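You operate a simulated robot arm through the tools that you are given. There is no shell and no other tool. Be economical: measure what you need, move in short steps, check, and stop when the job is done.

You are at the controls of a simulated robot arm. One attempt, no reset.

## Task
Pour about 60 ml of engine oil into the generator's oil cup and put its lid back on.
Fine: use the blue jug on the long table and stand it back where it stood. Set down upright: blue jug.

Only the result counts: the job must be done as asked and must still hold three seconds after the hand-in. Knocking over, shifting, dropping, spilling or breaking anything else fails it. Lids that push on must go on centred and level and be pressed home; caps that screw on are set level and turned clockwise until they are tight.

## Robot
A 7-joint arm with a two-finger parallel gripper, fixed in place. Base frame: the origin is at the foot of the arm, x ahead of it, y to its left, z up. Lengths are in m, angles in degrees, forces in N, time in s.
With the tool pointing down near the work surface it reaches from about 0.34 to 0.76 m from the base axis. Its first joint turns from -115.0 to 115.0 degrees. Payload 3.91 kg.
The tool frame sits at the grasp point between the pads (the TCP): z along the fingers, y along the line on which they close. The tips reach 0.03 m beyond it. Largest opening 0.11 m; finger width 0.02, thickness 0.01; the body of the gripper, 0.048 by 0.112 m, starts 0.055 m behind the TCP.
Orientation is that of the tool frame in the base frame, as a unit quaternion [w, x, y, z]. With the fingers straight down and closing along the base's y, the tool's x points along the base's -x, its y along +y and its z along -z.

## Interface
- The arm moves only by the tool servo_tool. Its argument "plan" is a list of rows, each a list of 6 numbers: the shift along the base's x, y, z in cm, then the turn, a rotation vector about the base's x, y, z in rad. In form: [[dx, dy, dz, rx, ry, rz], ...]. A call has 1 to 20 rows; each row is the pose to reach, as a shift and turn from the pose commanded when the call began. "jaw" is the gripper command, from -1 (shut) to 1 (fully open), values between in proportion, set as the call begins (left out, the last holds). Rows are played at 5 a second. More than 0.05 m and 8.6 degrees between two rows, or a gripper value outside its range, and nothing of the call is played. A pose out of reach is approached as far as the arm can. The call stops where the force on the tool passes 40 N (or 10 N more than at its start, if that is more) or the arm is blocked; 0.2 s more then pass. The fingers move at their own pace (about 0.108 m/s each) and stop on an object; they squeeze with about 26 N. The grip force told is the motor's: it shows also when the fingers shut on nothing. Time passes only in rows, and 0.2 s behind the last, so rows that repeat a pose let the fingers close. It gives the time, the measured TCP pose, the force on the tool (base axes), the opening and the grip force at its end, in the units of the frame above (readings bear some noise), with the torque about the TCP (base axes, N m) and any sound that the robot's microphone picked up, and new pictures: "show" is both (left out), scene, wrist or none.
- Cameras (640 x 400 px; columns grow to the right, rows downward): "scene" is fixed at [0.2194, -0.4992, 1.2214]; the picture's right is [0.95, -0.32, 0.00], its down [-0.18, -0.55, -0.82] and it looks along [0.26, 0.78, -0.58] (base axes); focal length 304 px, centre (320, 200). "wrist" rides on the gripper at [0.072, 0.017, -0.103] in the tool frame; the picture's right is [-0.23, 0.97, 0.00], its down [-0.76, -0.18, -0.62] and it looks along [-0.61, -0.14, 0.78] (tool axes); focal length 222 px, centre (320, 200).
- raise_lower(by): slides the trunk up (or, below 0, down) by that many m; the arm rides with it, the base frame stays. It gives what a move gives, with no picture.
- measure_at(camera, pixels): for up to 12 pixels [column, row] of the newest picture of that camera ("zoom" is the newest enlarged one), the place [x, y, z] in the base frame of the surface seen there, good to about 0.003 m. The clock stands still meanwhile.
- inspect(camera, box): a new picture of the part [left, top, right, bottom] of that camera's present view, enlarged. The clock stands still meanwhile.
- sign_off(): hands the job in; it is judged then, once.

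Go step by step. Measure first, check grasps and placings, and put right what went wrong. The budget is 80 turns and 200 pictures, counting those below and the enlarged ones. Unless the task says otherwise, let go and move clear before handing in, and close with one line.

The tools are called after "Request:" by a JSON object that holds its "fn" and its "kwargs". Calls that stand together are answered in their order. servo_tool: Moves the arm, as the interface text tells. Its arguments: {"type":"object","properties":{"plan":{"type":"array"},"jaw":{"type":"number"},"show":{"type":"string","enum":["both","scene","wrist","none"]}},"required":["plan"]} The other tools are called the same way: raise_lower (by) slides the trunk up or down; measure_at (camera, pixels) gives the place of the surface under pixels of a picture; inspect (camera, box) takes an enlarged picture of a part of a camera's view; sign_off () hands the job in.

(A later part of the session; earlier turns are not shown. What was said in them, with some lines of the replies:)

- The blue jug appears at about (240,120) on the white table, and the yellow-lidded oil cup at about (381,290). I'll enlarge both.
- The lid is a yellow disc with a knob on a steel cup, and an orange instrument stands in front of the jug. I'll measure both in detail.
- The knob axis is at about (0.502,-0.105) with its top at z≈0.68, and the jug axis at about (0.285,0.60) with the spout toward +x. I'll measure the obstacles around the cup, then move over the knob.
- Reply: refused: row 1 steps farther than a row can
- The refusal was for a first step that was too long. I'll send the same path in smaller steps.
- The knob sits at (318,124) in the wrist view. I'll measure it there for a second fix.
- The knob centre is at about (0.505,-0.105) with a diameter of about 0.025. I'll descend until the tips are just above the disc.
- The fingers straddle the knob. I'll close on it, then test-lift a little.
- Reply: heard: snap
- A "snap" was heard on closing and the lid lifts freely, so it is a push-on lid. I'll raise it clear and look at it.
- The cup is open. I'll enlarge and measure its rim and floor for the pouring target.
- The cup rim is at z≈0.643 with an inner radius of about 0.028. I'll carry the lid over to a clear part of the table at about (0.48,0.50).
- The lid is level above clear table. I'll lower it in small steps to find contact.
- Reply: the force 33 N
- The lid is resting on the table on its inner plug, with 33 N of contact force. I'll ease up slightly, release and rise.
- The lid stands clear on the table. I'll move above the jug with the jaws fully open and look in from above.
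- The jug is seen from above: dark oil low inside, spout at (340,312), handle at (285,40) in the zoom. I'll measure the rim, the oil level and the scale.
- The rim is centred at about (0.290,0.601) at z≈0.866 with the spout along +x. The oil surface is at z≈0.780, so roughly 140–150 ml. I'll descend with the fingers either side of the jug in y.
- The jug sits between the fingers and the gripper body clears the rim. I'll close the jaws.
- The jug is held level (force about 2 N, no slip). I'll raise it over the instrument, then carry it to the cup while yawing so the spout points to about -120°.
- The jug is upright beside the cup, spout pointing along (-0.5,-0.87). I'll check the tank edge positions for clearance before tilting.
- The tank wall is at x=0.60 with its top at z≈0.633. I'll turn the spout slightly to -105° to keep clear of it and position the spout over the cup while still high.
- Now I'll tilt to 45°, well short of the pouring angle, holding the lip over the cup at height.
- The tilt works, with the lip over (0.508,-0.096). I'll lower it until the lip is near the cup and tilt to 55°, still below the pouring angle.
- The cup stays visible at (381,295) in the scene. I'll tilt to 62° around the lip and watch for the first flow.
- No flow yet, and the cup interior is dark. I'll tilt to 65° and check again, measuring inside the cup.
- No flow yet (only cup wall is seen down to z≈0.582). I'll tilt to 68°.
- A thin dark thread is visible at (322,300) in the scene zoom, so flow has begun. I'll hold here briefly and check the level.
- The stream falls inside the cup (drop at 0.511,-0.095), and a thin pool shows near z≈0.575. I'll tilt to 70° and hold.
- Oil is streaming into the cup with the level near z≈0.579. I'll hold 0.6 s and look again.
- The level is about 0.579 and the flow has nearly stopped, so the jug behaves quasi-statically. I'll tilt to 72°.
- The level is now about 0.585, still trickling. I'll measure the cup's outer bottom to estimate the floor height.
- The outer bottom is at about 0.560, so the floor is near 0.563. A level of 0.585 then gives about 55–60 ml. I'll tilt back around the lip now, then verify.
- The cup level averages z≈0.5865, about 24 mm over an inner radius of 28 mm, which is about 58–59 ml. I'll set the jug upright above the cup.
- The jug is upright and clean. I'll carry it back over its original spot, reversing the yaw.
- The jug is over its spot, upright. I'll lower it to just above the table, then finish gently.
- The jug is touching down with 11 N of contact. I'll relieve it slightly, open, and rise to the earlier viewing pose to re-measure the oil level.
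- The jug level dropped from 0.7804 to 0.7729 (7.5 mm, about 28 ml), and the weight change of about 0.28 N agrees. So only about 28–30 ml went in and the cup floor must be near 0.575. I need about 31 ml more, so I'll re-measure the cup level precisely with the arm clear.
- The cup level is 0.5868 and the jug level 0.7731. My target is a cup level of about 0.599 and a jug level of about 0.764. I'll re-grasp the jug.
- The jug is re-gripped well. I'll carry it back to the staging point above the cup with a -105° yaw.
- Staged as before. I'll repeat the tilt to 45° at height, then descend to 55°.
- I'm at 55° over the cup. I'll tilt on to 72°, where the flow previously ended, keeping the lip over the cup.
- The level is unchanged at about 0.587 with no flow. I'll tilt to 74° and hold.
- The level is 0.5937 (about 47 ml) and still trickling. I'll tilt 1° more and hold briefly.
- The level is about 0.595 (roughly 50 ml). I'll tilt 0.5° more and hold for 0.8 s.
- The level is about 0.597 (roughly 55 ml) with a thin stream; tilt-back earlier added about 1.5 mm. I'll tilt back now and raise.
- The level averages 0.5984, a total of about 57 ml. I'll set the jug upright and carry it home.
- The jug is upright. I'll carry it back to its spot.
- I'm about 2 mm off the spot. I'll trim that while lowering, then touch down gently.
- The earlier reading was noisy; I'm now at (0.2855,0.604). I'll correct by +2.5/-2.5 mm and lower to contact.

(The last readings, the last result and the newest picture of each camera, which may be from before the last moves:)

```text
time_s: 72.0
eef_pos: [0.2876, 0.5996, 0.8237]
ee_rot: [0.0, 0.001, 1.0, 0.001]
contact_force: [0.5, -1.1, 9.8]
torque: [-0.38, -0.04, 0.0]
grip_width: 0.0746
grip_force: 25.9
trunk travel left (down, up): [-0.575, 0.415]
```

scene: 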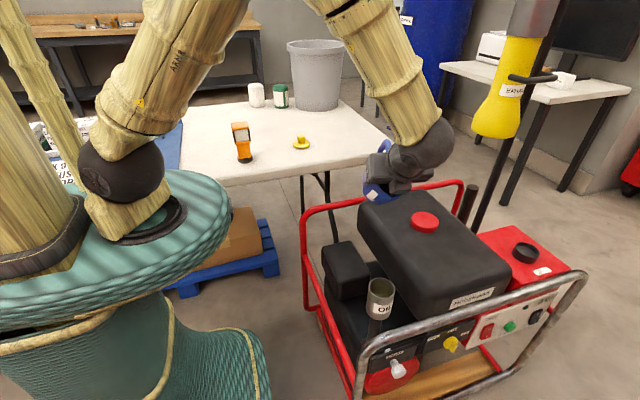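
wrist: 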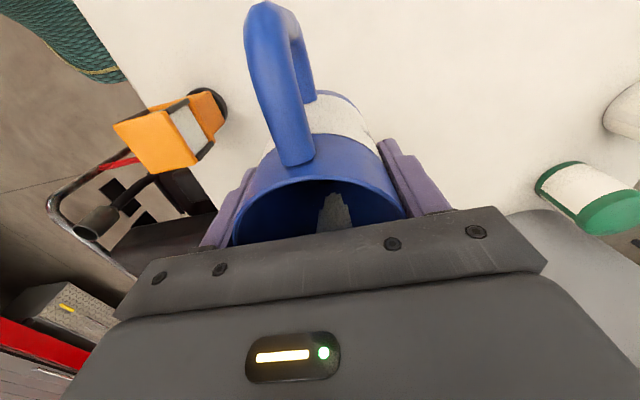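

The jug has touched down (9.8 N) at (0.288,0.600). I'll relieve, release, rise and verify.

Request:
{"fn": "servo_tool", "kwargs": {"plan": [[0, 0, 0.15, 0, 0, 0], [0, 0, 0.15, 0, 0, 0]], "show": "none"}}

Request:
{"fn": "servo_tool", "kwargs": {"plan": [[0, 0, 0, 0, 0, 0], [0, 0, 0, 0, 0, 0], [0, 0, 0, 0, 0, 0], [0, 0, 3, 0, 0, 0], [0, 0, 7, 0, 0, 0], [0, 0, 11, 0, 0, 0], [0, 0, 15, 0, 0, 0], [0, 0, 19, 0, 0, 0], [0, 0, 21, 0, 0, 0], [0, 0, 21, 0, 0, 0]], "jaw": 1}}

Request:
{"fn": "inspect", "kwargs": {"camera": "wrist", "box": [224, 50, 416, 170]}}

Request:
{"fn": "measure_at", "kwargs": {"camera": "zoom", "pixels": [[320, 120], [300, 120], [340, 120], [320, 140], [300, 140], [340, 140], [320, 100], [320, 155], [280, 120], [300, 155], [360, 130], [340, 160]]}}

```text
time_s: 72.6
eef_pos: [0.2876, 0.6, 0.8245]
ee_rot: [-0.002, 0.0, 1.0, 0.0]
contact_force: [3.3, 0.6, 8.1]
torque: [-0.04, -0.33, 0.04]
grip_width: 0.0747
grip_force: 25.9
trunk travel left (down, up): [-0.575, 0.415]
```

```text
time_s: 74.8
eef_pos: [0.2896, 0.6016, 1.033]
ee_rot: [0.0, 0.0, 1.0, 0.001]
contact_force: [0.4, 0.7, 0.4]
torque: [0.01, 0.06, 0.0]
grip_width: 0.11
grip_force: 0.1
trunk travel left (down, up): [-0.575, 0.415]
```

scene: 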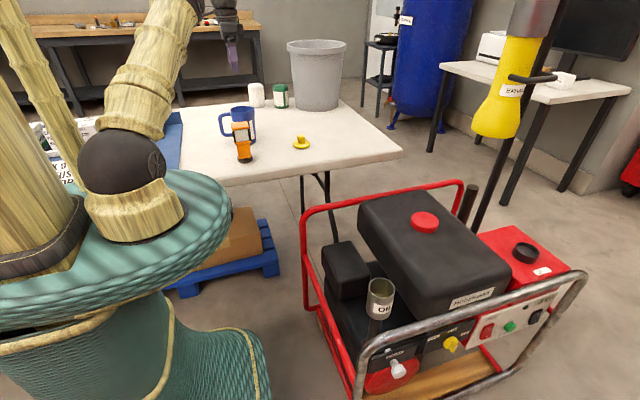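
wrist: 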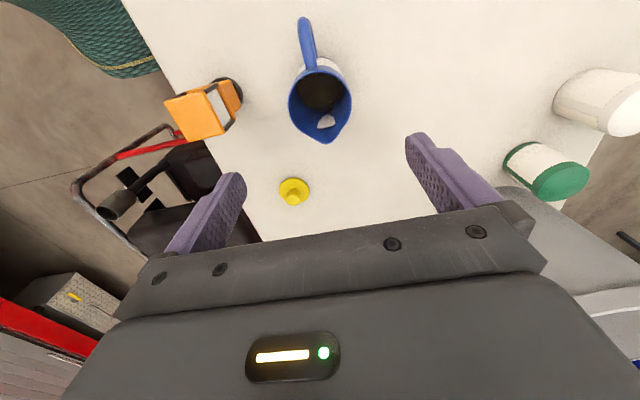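

```text
3.33 times, centred on (320, 110) of wrist
```

zoom: 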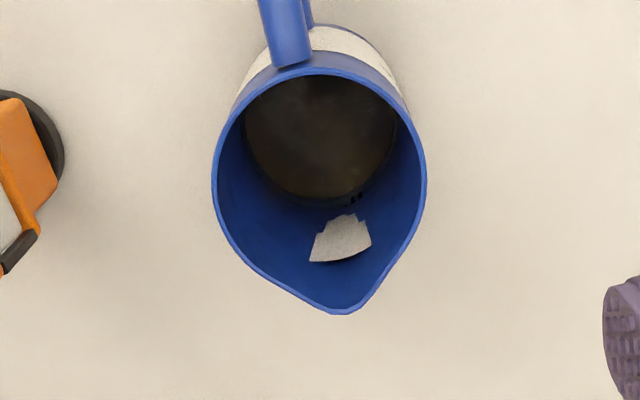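

```text
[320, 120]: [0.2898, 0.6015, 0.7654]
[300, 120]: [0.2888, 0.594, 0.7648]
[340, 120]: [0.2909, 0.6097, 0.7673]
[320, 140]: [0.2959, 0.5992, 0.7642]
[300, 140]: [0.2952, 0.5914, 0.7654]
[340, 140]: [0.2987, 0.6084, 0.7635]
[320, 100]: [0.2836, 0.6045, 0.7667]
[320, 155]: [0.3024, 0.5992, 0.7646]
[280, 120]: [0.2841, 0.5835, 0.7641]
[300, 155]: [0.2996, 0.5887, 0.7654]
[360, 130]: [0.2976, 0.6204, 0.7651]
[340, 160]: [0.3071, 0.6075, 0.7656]
```

The jug level is now 0.7652, a total drop of 15.2 mm or about 57 ml, matching the cup. It stands exactly in its old place (spout at (340,313) as in the first view). Now for the lid: moving above it.

Request:
{"fn": "servo_tool", "kwargs": {"plan": [[3, -1.6, 0, 0, 0, 0], [6.5, -3.3, 0, 0, 0, 0], [10, -5, 0, 0, 0, 0], [13.5, -7, -1, 0, 0, 0], [17, -9, -3, 0, 0, 0], [19.1, -10.1, -6, 0, 0, 0], [19.1, -10.1, -10, 0, 0, 0], [19.1, -10.1, -13, 0, 0, 0], [19.1, -10.1, -13, 0, 0, 0]], "jaw": 0, "show": "wrist"}}

Request:
{"fn": "inspect", "kwargs": {"camera": "wrist", "box": [272, 70, 368, 130]}}

```text
time_s: 76.8
eef_pos: [0.4796, 0.5024, 0.904]
ee_rot: [-0.002, 0.001, 1.0, 0.0]
contact_force: [0.5, -0.6, 0.9]
torque: [-0.01, -0.02, 0.03]
grip_width: 0.0553
grip_force: 0.1
trunk travel left (down, up): [-0.575, 0.415]
```

wrist: 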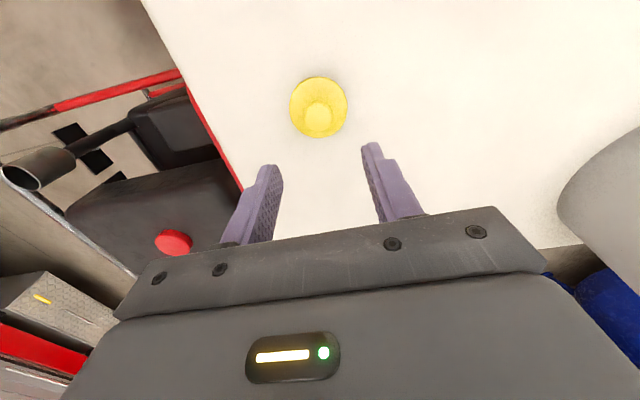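

```text
6.67 times, centred on (320, 100) of wrist
```

zoom: 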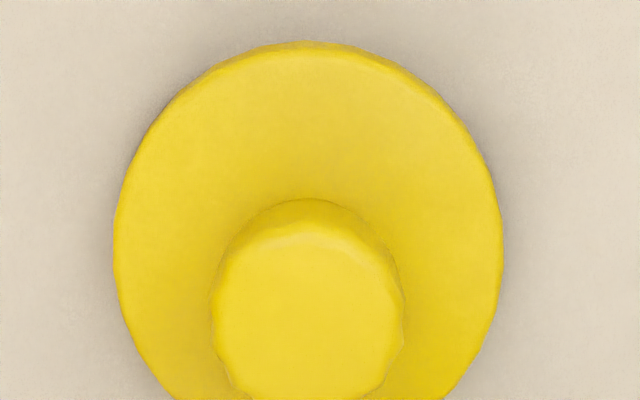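

Request:
{"fn": "measure_at", "kwargs": {"camera": "zoom", "pixels": [[310, 320], [240, 320], [380, 320], [310, 260], [310, 385], [310, 100], [140, 250], [480, 250], [60, 60], [310, 150]]}}

```text
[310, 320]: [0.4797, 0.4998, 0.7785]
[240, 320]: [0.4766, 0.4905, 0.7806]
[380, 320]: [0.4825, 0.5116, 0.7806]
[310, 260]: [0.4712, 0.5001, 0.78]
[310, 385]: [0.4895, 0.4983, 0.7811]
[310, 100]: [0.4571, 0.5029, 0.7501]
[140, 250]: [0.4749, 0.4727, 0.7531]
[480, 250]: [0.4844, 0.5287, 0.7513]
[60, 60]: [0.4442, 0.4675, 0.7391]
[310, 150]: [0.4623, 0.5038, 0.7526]
```

The knob is at (0.480,0.500) with its top at 0.780 and the disc top at 0.751. I'll descend so the tips end about 6 mm above the disc, then grip.

Request:
{"fn": "servo_tool", "kwargs": {"plan": [[0, -0.1, -4, 0, 0, 0], [0, -0.1, -8, 0, 0, 0], [0, -0.1, -10, 0, 0, 0], [0, -0.1, -11.6, 0, 0, 0], [0, -0.1, -11.6, 0, 0, 0]], "show": "wrist"}}

Request:
{"fn": "servo_tool", "kwargs": {"plan": [[0, 0, 0, 0, 0, 0], [0, 0, 0, 0, 0, 0], [0, 0, 0, 0, 0, 0]], "jaw": -1, "show": "none"}}

Request:
{"fn": "inspect", "kwargs": {"camera": "wrist", "box": [224, 80, 416, 200]}}

Request:
{"fn": "measure_at", "kwargs": {"camera": "zoom", "pixels": [[318, 290], [318, 150], [190, 200], [450, 200]]}}

```text
time_s: 78.0
eef_pos: [0.4767, 0.5013, 0.7882]
ee_rot: [-0.001, 0.0, 1.0, -0.001]
contact_force: [0.4, -0.2, -0.2]
torque: [0.02, -0.03, -0.02]
grip_width: 0.0549
grip_force: 0.1
trunk travel left (down, up): [-0.575, 0.415]
```

wrist: 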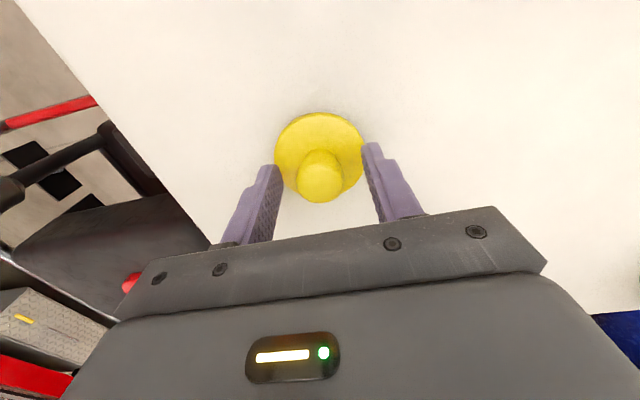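

```text
time_s: 78.8
eef_pos: [0.4779, 0.4999, 0.7883]
ee_rot: [0.0, -0.001, 1.0, 0.0]
contact_force: [-0.1, -0.2, -1.2]
torque: [-0.01, 0.0, 0.0]
grip_width: 0.0272
grip_force: 26.2
trunk travel left (down, up): [-0.575, 0.415]
```

```text
3.33 times, centred on (320, 140) of wrist
```

zoom: 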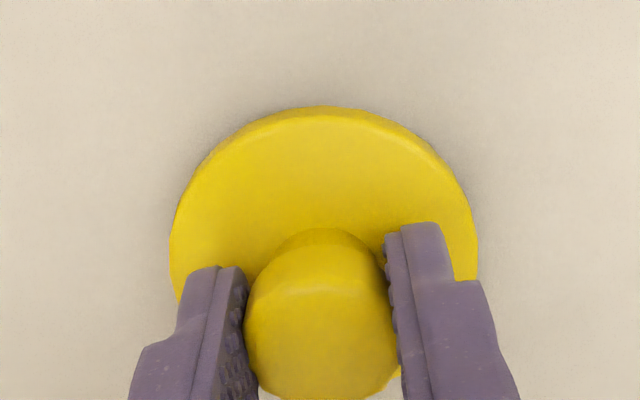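

```text
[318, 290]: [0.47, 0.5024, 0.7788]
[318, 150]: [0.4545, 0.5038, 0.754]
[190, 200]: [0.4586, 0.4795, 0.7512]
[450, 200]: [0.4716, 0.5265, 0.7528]
```

The knob is gripped, offset +1–2 mm in x relative to the TCP. Before placing I'll measure the cup rim to get its centre precisely.

Request:
{"fn": "inspect", "kwargs": {"camera": "scene", "box": [360, 272, 400, 302]}}

Request:
{"fn": "servo_tool", "kwargs": {"plan": [[0, 0, 2, 0, 0, 0], [0, 0, 5, 0, 0, 0], [0, 0, 9, 0, 0, 0], [0, 0, 12, 0, 0, 0]], "show": "wrist"}}

```text
13.33 times, centred on (380, 287) of scene
```

zoom: 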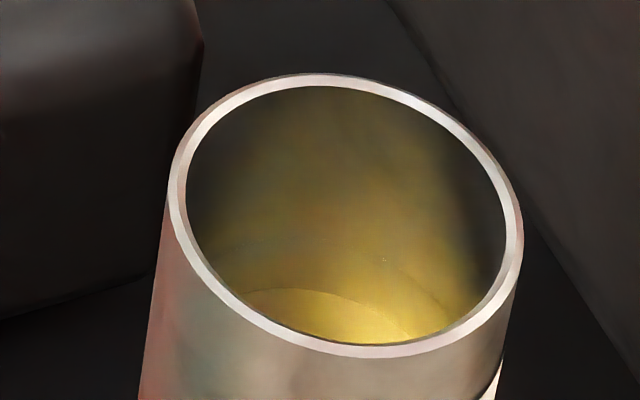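

```text
time_s: 79.8
eef_pos: [0.4802, 0.4973, 0.9094]
ee_rot: [-0.001, 0.001, 1.0, -0.001]
contact_force: [-0.3, -0.2, -0.7]
torque: [0.02, 0.02, 0.02]
grip_width: 0.0274
grip_force: 26.2
trunk travel left (down, up): [-0.575, 0.415]
```

wrist: 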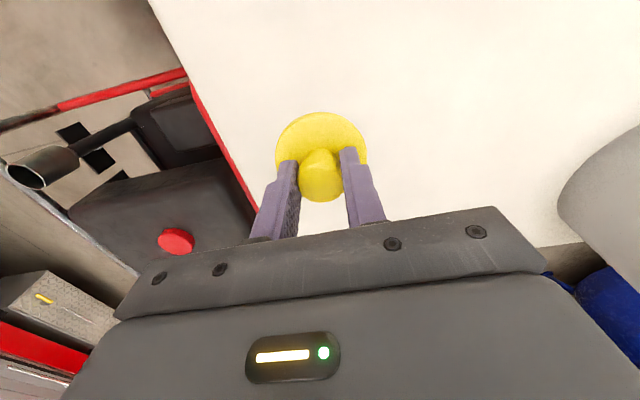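

Now measuring rim points on that enlarged view.

Request:
{"fn": "measure_at", "kwargs": {"camera": "zoom", "pixels": [[177, 175], [179, 200], [515, 220], [514, 255], [300, 79], [345, 80], [350, 351], [390, 349], [210, 265], [460, 130], [225, 110], [480, 310]]}}

```text
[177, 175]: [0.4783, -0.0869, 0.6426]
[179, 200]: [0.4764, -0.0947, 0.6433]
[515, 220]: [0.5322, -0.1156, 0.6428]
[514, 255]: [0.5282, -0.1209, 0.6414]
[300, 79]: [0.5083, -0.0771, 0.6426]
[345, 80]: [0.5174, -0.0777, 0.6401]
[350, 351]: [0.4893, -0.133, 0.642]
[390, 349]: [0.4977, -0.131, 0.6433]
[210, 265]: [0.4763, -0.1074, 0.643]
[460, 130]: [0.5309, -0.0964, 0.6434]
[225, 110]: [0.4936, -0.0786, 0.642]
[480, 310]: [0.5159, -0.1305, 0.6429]
```

The rim centre fits to (0.504,-0.105) at z≈0.643. I'll carry the lid over the cup and hold it high.

Request:
{"fn": "servo_tool", "kwargs": {"plan": [[0.2, -4.5, 0, 0, 0, 0], [0.4, -9, 0, 0, 0, 0], [0.6, -13.5, 0, 0, 0, 0], [0.8, -18, 0, 0, 0, 0], [1, -22.5, 0, 0, 0, 0], [1.2, -27, 0, 0, 0, 0], [1.4, -31.5, 0, 0, 0, 0], [1.6, -36, 0, 0, 0, 0], [1.8, -40.5, 0, 0, 0, 0], [2, -45, 0, 0, 0, 0], [2.2, -49.5, 0, 0, 0, 0], [2.4, -54, 0, 0, 0, 0], [2.4, -58, 0, 0, 0, 0], [2.4, -60.4, 0, 0, 0, 0], [2.4, -60.4, -5, 0, 0, 0], [2.4, -60.4, -10, 0, 0, 0], [2.4, -60.4, -14, 0, 0, 0], [2.4, -60.4, -17, 0, 0, 0], [2.4, -60.4, -17, 0, 0, 0]]}}

Request:
{"fn": "inspect", "kwargs": {"camera": "scene", "box": [352, 250, 416, 310]}}

```text
time_s: 83.8
eef_pos: [0.503, -0.1082, 0.7399]
ee_rot: [-0.001, -0.001, 1.0, -0.001]
contact_force: [0.2, -0.4, -0.7]
torque: [0.0, 0.03, 0.0]
grip_width: 0.0274
grip_force: 25.7
trunk travel left (down, up): [-0.575, 0.415]
```

scene: 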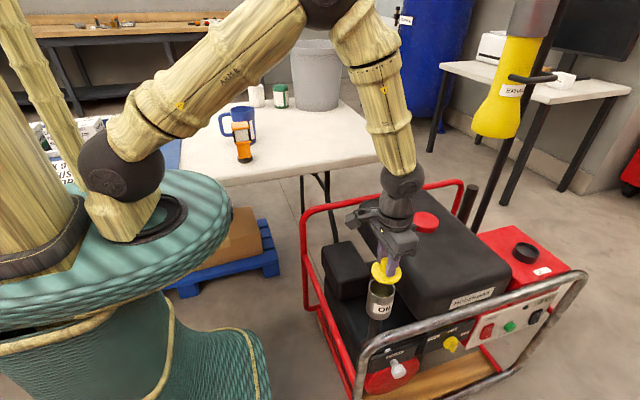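
wrist: 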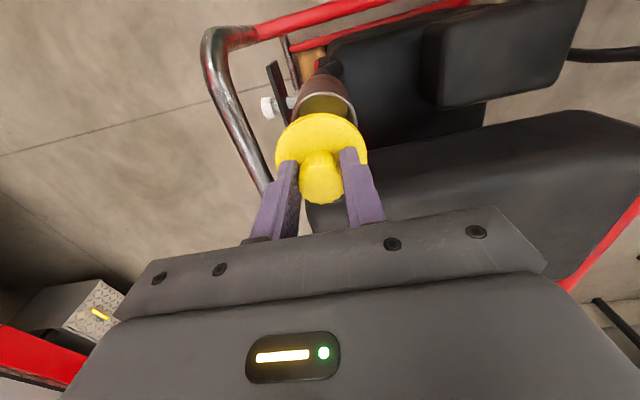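

```text
6.67 times, centred on (384, 280) of scene
```

zoom: 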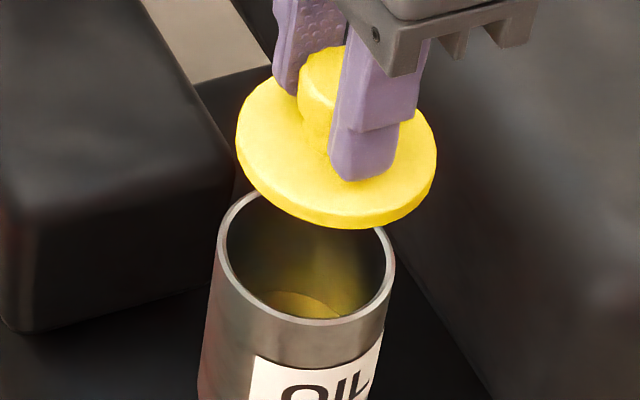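

I'll measure the lid disc edge here to get its centre relative to the cup.

Request:
{"fn": "measure_at", "kwargs": {"camera": "zoom", "pixels": [[239, 135], [250, 165], [275, 192], [305, 208], [340, 216], [380, 212], [415, 190], [430, 165], [433, 140], [264, 90], [248, 105], [420, 115]]}}

Request:
{"fn": "measure_at", "kwargs": {"camera": "wrist", "pixels": [[277, 142], [285, 128], [300, 117], [320, 113], [340, 117], [355, 128], [364, 142], [319, 150], [365, 158], [276, 158], [320, 196]]}}

```text
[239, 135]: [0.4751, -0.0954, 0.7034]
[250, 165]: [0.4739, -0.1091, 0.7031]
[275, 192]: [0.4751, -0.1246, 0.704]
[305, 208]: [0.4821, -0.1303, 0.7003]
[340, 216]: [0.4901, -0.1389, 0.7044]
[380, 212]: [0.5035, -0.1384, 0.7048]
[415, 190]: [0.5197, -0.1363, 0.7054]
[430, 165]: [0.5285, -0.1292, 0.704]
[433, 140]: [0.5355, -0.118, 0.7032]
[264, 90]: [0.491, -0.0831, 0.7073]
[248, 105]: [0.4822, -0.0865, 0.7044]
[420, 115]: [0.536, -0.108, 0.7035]
```

```text
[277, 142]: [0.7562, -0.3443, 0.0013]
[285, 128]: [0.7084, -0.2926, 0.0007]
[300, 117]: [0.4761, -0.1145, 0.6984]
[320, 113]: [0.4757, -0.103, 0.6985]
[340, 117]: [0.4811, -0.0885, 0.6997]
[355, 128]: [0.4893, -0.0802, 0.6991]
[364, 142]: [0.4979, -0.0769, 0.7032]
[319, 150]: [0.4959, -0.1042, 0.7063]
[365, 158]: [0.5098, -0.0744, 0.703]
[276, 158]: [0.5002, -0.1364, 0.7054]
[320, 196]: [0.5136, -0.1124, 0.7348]
```

The lid centre is about (0.505,-0.1075) against the cup at (0.504,-0.105). I'll shift by (-1,+3) mm and lower to just above the rim.

Request:
{"fn": "servo_tool", "kwargs": {"plan": [[-0.1, 0.28, 0, 0, 0, 0], [-0.1, 0.28, -1.5, 0, 0, 0], [-0.1, 0.28, -3.2, 0, 0, 0], [-0.1, 0.28, -3.2, 0, 0, 0]]}}

Request:
{"fn": "inspect", "kwargs": {"camera": "scene", "box": [352, 262, 408, 312]}}

Request:
{"fn": "inspect", "kwargs": {"camera": "wrist", "box": [256, 70, 384, 210]}}

```text
time_s: 84.8
eef_pos: [0.5014, -0.1024, 0.7058]
ee_rot: [-0.003, 0.001, 1.0, 0.0]
contact_force: [-0.4, 0.3, 0.0]
torque: [0.01, 0.03, 0.0]
grip_width: 0.0273
grip_force: 26.4
trunk travel left (down, up): [-0.575, 0.415]
```

scene: 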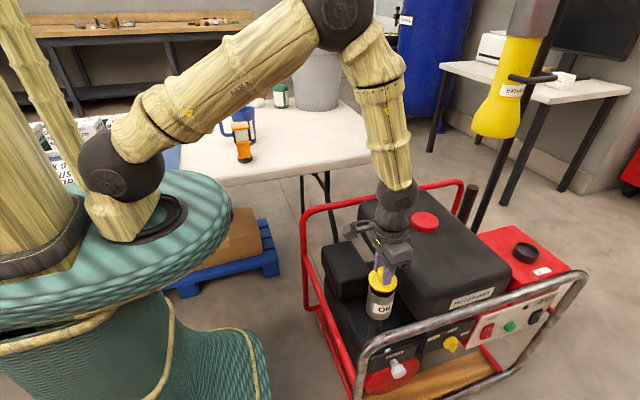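
wrist: 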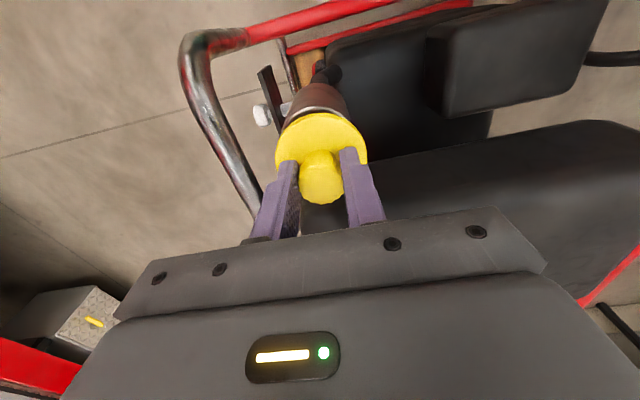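

```text
8.00 times, centred on (380, 287) of scene
```

zoom: 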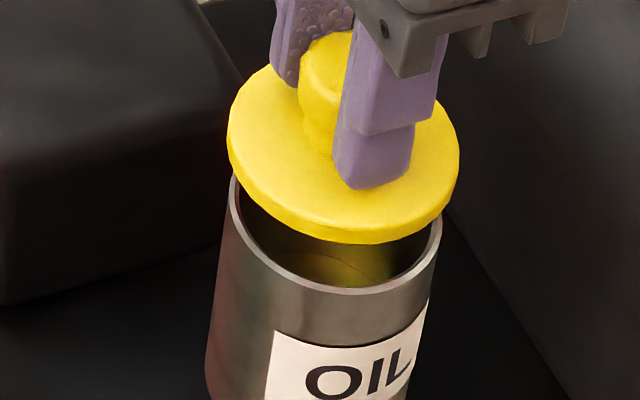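

```text
2.86 times, centred on (320, 140) of wrist
```

zoom: 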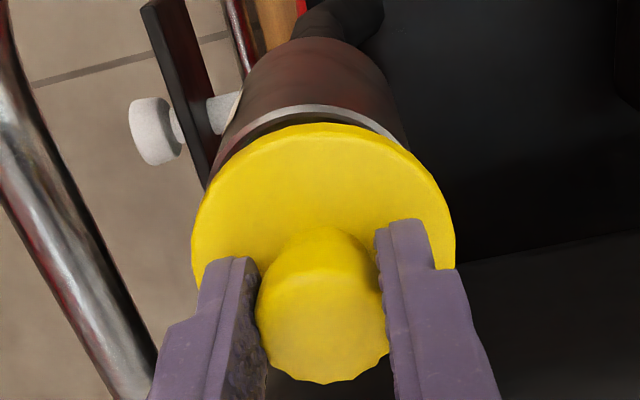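

The lid looks nearly aligned; the TCP reading is noisy by a few mm. I'll re-measure the disc edge and re-read the pose at rest.

Request:
{"fn": "measure_at", "kwargs": {"camera": "scene", "pixels": [[369.4, 278.2], [370.7, 283.2], [374.4, 287.5], [378.7, 289.7], [383.1, 290.5], [388.7, 289.9], [393.7, 286.3], [396.2, 282.6], [396.8, 279.5], [395, 276.2], [372.8, 271.5], [370, 274.5]]}}

Request:
{"fn": "servo_tool", "kwargs": {"plan": [[0, 0, 0, 0, 0, 0]], "show": "none"}}

Request:
{"fn": "servo_tool", "kwargs": {"plan": [[0, 0, 0, 0, 0, 0]], "show": "none"}}

Request:
{"fn": "servo_tool", "kwargs": {"plan": [[0, 0, 0, 0, 0, 0]], "show": "none"}}

```text
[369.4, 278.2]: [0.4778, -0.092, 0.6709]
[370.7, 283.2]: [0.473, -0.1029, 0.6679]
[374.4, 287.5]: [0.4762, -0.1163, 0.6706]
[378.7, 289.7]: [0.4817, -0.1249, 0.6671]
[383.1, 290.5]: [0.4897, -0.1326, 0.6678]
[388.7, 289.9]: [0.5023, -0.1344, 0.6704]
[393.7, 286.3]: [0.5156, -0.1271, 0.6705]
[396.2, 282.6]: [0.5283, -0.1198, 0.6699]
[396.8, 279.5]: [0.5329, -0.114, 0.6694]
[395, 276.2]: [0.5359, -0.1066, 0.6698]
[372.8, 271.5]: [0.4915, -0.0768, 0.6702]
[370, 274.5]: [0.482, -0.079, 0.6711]
```

```text
time_s: 85.2
eef_pos: [0.5012, -0.1018, 0.7071]
ee_rot: [-0.002, 0.0, 1.0, 0.0]
contact_force: [0.1, 0.4, -1.1]
torque: [-0.02, 0.01, -0.05]
grip_width: 0.0276
grip_force: 25.8
trunk travel left (down, up): [-0.575, 0.415]
```

```text
time_s: 85.6
eef_pos: [0.5023, -0.1026, 0.7062]
ee_rot: [-0.001, 0.0, 1.0, -0.001]
contact_force: [1.7, -0.1, -0.3]
torque: [-0.04, 0.02, 0.03]
grip_width: 0.0272
grip_force: 26.1
trunk travel left (down, up): [-0.575, 0.415]
```

```text
time_s: 86.0
eef_pos: [0.5012, -0.1021, 0.7064]
ee_rot: [-0.001, 0.0, 1.0, 0.0]
contact_force: [0.0, -0.4, -0.5]
torque: [0.01, 0.01, -0.01]
grip_width: 0.0274
grip_force: 26.6
trunk travel left (down, up): [-0.575, 0.415]
```

At rest the TCP averages (0.5014,-0.1022), and the lid centre is about (0.5035,-0.103). I'll shift (+0.5,-2) mm to match the cup and lower gently to entry.

Request:
{"fn": "servo_tool", "kwargs": {"plan": [[0.05, -0.2, 0, 0, 0, 0], [0.05, -0.2, -0.5, 0, 0, 0], [0.05, -0.2, -0.9, 0, 0, 0], [0.05, -0.2, -1.2, 0, 0, 0], [0.05, -0.2, -1.4, 0, 0, 0], [0.05, -0.2, -1.6, 0, 0, 0]]}}

Request:
{"fn": "inspect", "kwargs": {"camera": "scene", "box": [360, 270, 408, 310]}}

```text
time_s: 87.4
eef_pos: [0.5017, -0.1044, 0.6892]
ee_rot: [-0.001, 0.0, 1.0, 0.0]
contact_force: [0.0, -0.6, -0.3]
torque: [0.03, 0.01, 0.01]
grip_width: 0.0272
grip_force: 26.2
trunk travel left (down, up): [-0.575, 0.415]
```

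scene: 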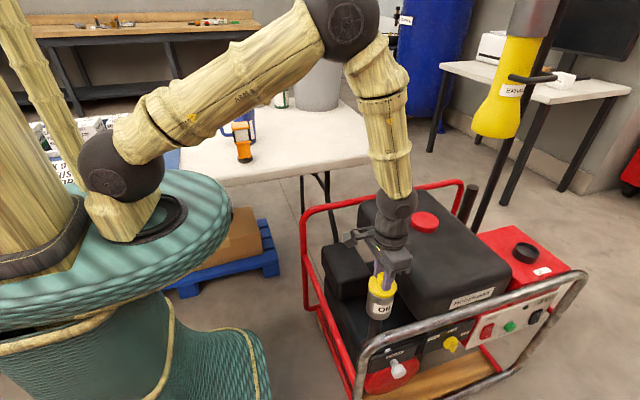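
wrist: 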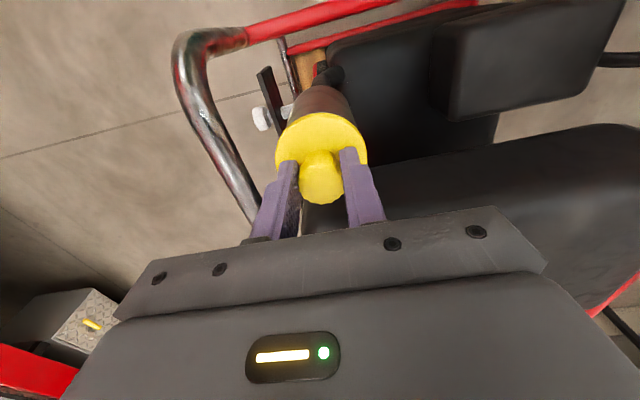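

```text
10.00 times, centred on (384, 290) of scene
```

zoom: 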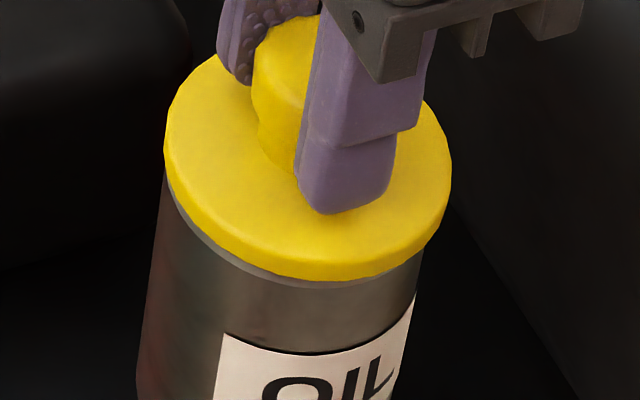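

The lid is just above its seat and level, with no contact yet. Compared with the original seated view it is about 0.8 mm too far in +x. I'll trim and press home.

Request:
{"fn": "servo_tool", "kwargs": {"plan": [[-0.08, 0, 0, 0, 0, 0], [-0.08, 0, -0.15, 0, 0, 0], [-0.08, 0, -0.3, 0, 0, 0], [-0.08, 0, -0.45, 0, 0, 0], [-0.08, 0, -0.6, 0, 0, 0], [-0.08, 0, -0.75, 0, 0, 0]], "show": "none"}}

Request:
{"fn": "inspect", "kwargs": {"camera": "scene", "box": [352, 265, 416, 305]}}

```text
time_s: 88.8
eef_pos: [0.5017, -0.1048, 0.6863]
ee_rot: [0.0, 0.0, 1.0, -0.001]
contact_force: [-3.9, 2.3, 30.9]
torque: [0.12, 0.33, 0.01]
grip_width: 0.0276
grip_force: 26.5
trunk travel left (down, up): [-0.575, 0.415]
heard: snap
```

```text
10.00 times, centred on (384, 285) of scene
```

zoom: 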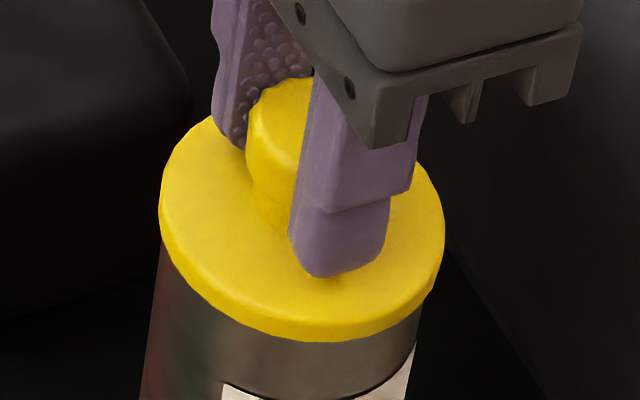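

A snap was heard at 31 N, and the lid outline (160–445, bottom at 341) matches the original seated view exactly. I'll ease the load, open and back off upward.

Request:
{"fn": "servo_tool", "kwargs": {"plan": [[0, 0, 0.3, 0, 0, 0]], "show": "none"}}

Request:
{"fn": "servo_tool", "kwargs": {"plan": [[0, 0, 0, 0, 0, 0], [0, 0, 0, 0, 0, 0], [0, 0, 3, 0, 0, 0], [0, 0, 7, 0, 0, 0], [0, 0, 11, 0, 0, 0], [0, 0, 15, 0, 0, 0], [0, 0, 19, 0, 0, 0]], "jaw": 0.0}}

Request:
{"fn": "inspect", "kwargs": {"camera": "scene", "box": [352, 265, 416, 305]}}

Request:
{"fn": "measure_at", "kwargs": {"camera": "zoom", "pixels": [[320, 150], [180, 200], [240, 280], [320, 315], [400, 290], [430, 220], [250, 130], [400, 160]]}}

```text
time_s: 89.2
eef_pos: [0.5002, -0.1054, 0.6854]
ee_rot: [0.0, -0.001, 1.0, -0.001]
contact_force: [1.6, 3.0, 15.3]
torque: [0.08, -0.27, 0.03]
grip_width: 0.0273
grip_force: 25.5
trunk travel left (down, up): [-0.575, 0.415]
```

```text
time_s: 90.8
eef_pos: [0.5, -0.105, 0.875]
ee_rot: [-0.002, 0.0, 1.0, -0.001]
contact_force: [-0.3, -1.0, 0.6]
torque: [-0.01, -0.02, -0.02]
grip_width: 0.0551
grip_force: 0.0
trunk travel left (down, up): [-0.575, 0.415]
```

scene: 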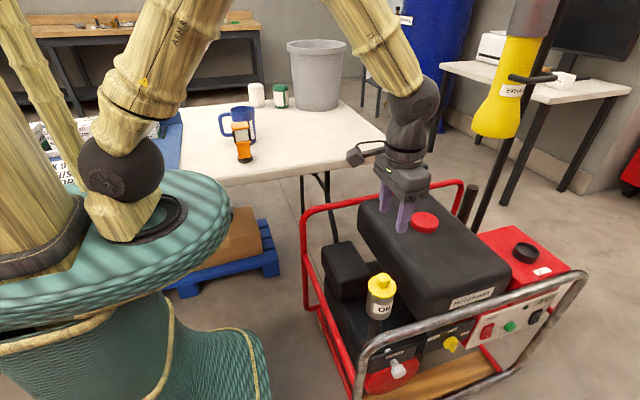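
wrist: 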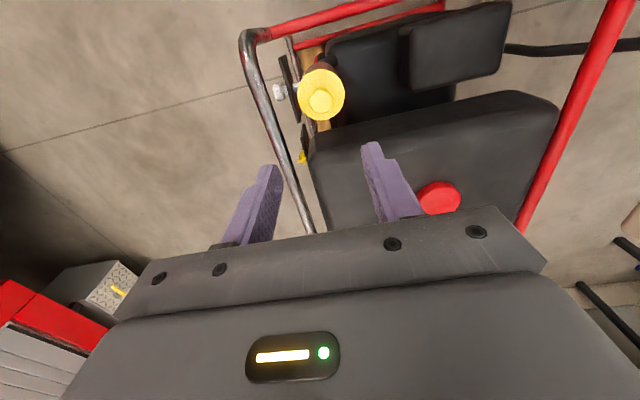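

```text
10.00 times, centred on (384, 285) of scene
```

zoom: 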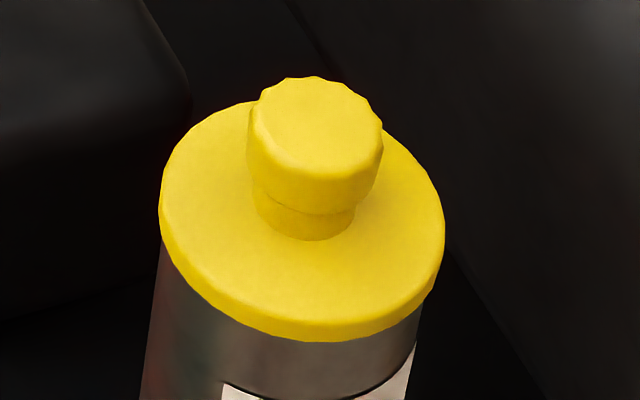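

```text
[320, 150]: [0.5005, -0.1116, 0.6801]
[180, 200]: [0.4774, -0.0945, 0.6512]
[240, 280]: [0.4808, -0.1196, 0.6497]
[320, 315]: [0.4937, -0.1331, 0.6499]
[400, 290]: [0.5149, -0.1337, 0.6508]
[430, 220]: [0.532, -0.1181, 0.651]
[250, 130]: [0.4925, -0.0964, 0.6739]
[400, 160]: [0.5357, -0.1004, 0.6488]
```

The lid is seated as at the start: disc level at z≈0.650 all round, knob top 0.680, and the view is identical to the first one. The jug stands upright in its place and the arm is clear, so I'm handing in.

Request:
{"fn": "sign_off", "kwargs": {}}

```text
The job is handed in.
```

I poured an estimated 57 ml of oil into the generator's cup (target about 60), snapped the lid back on level, stood the blue jug upright where it was, and handed the job in with the arm clear.
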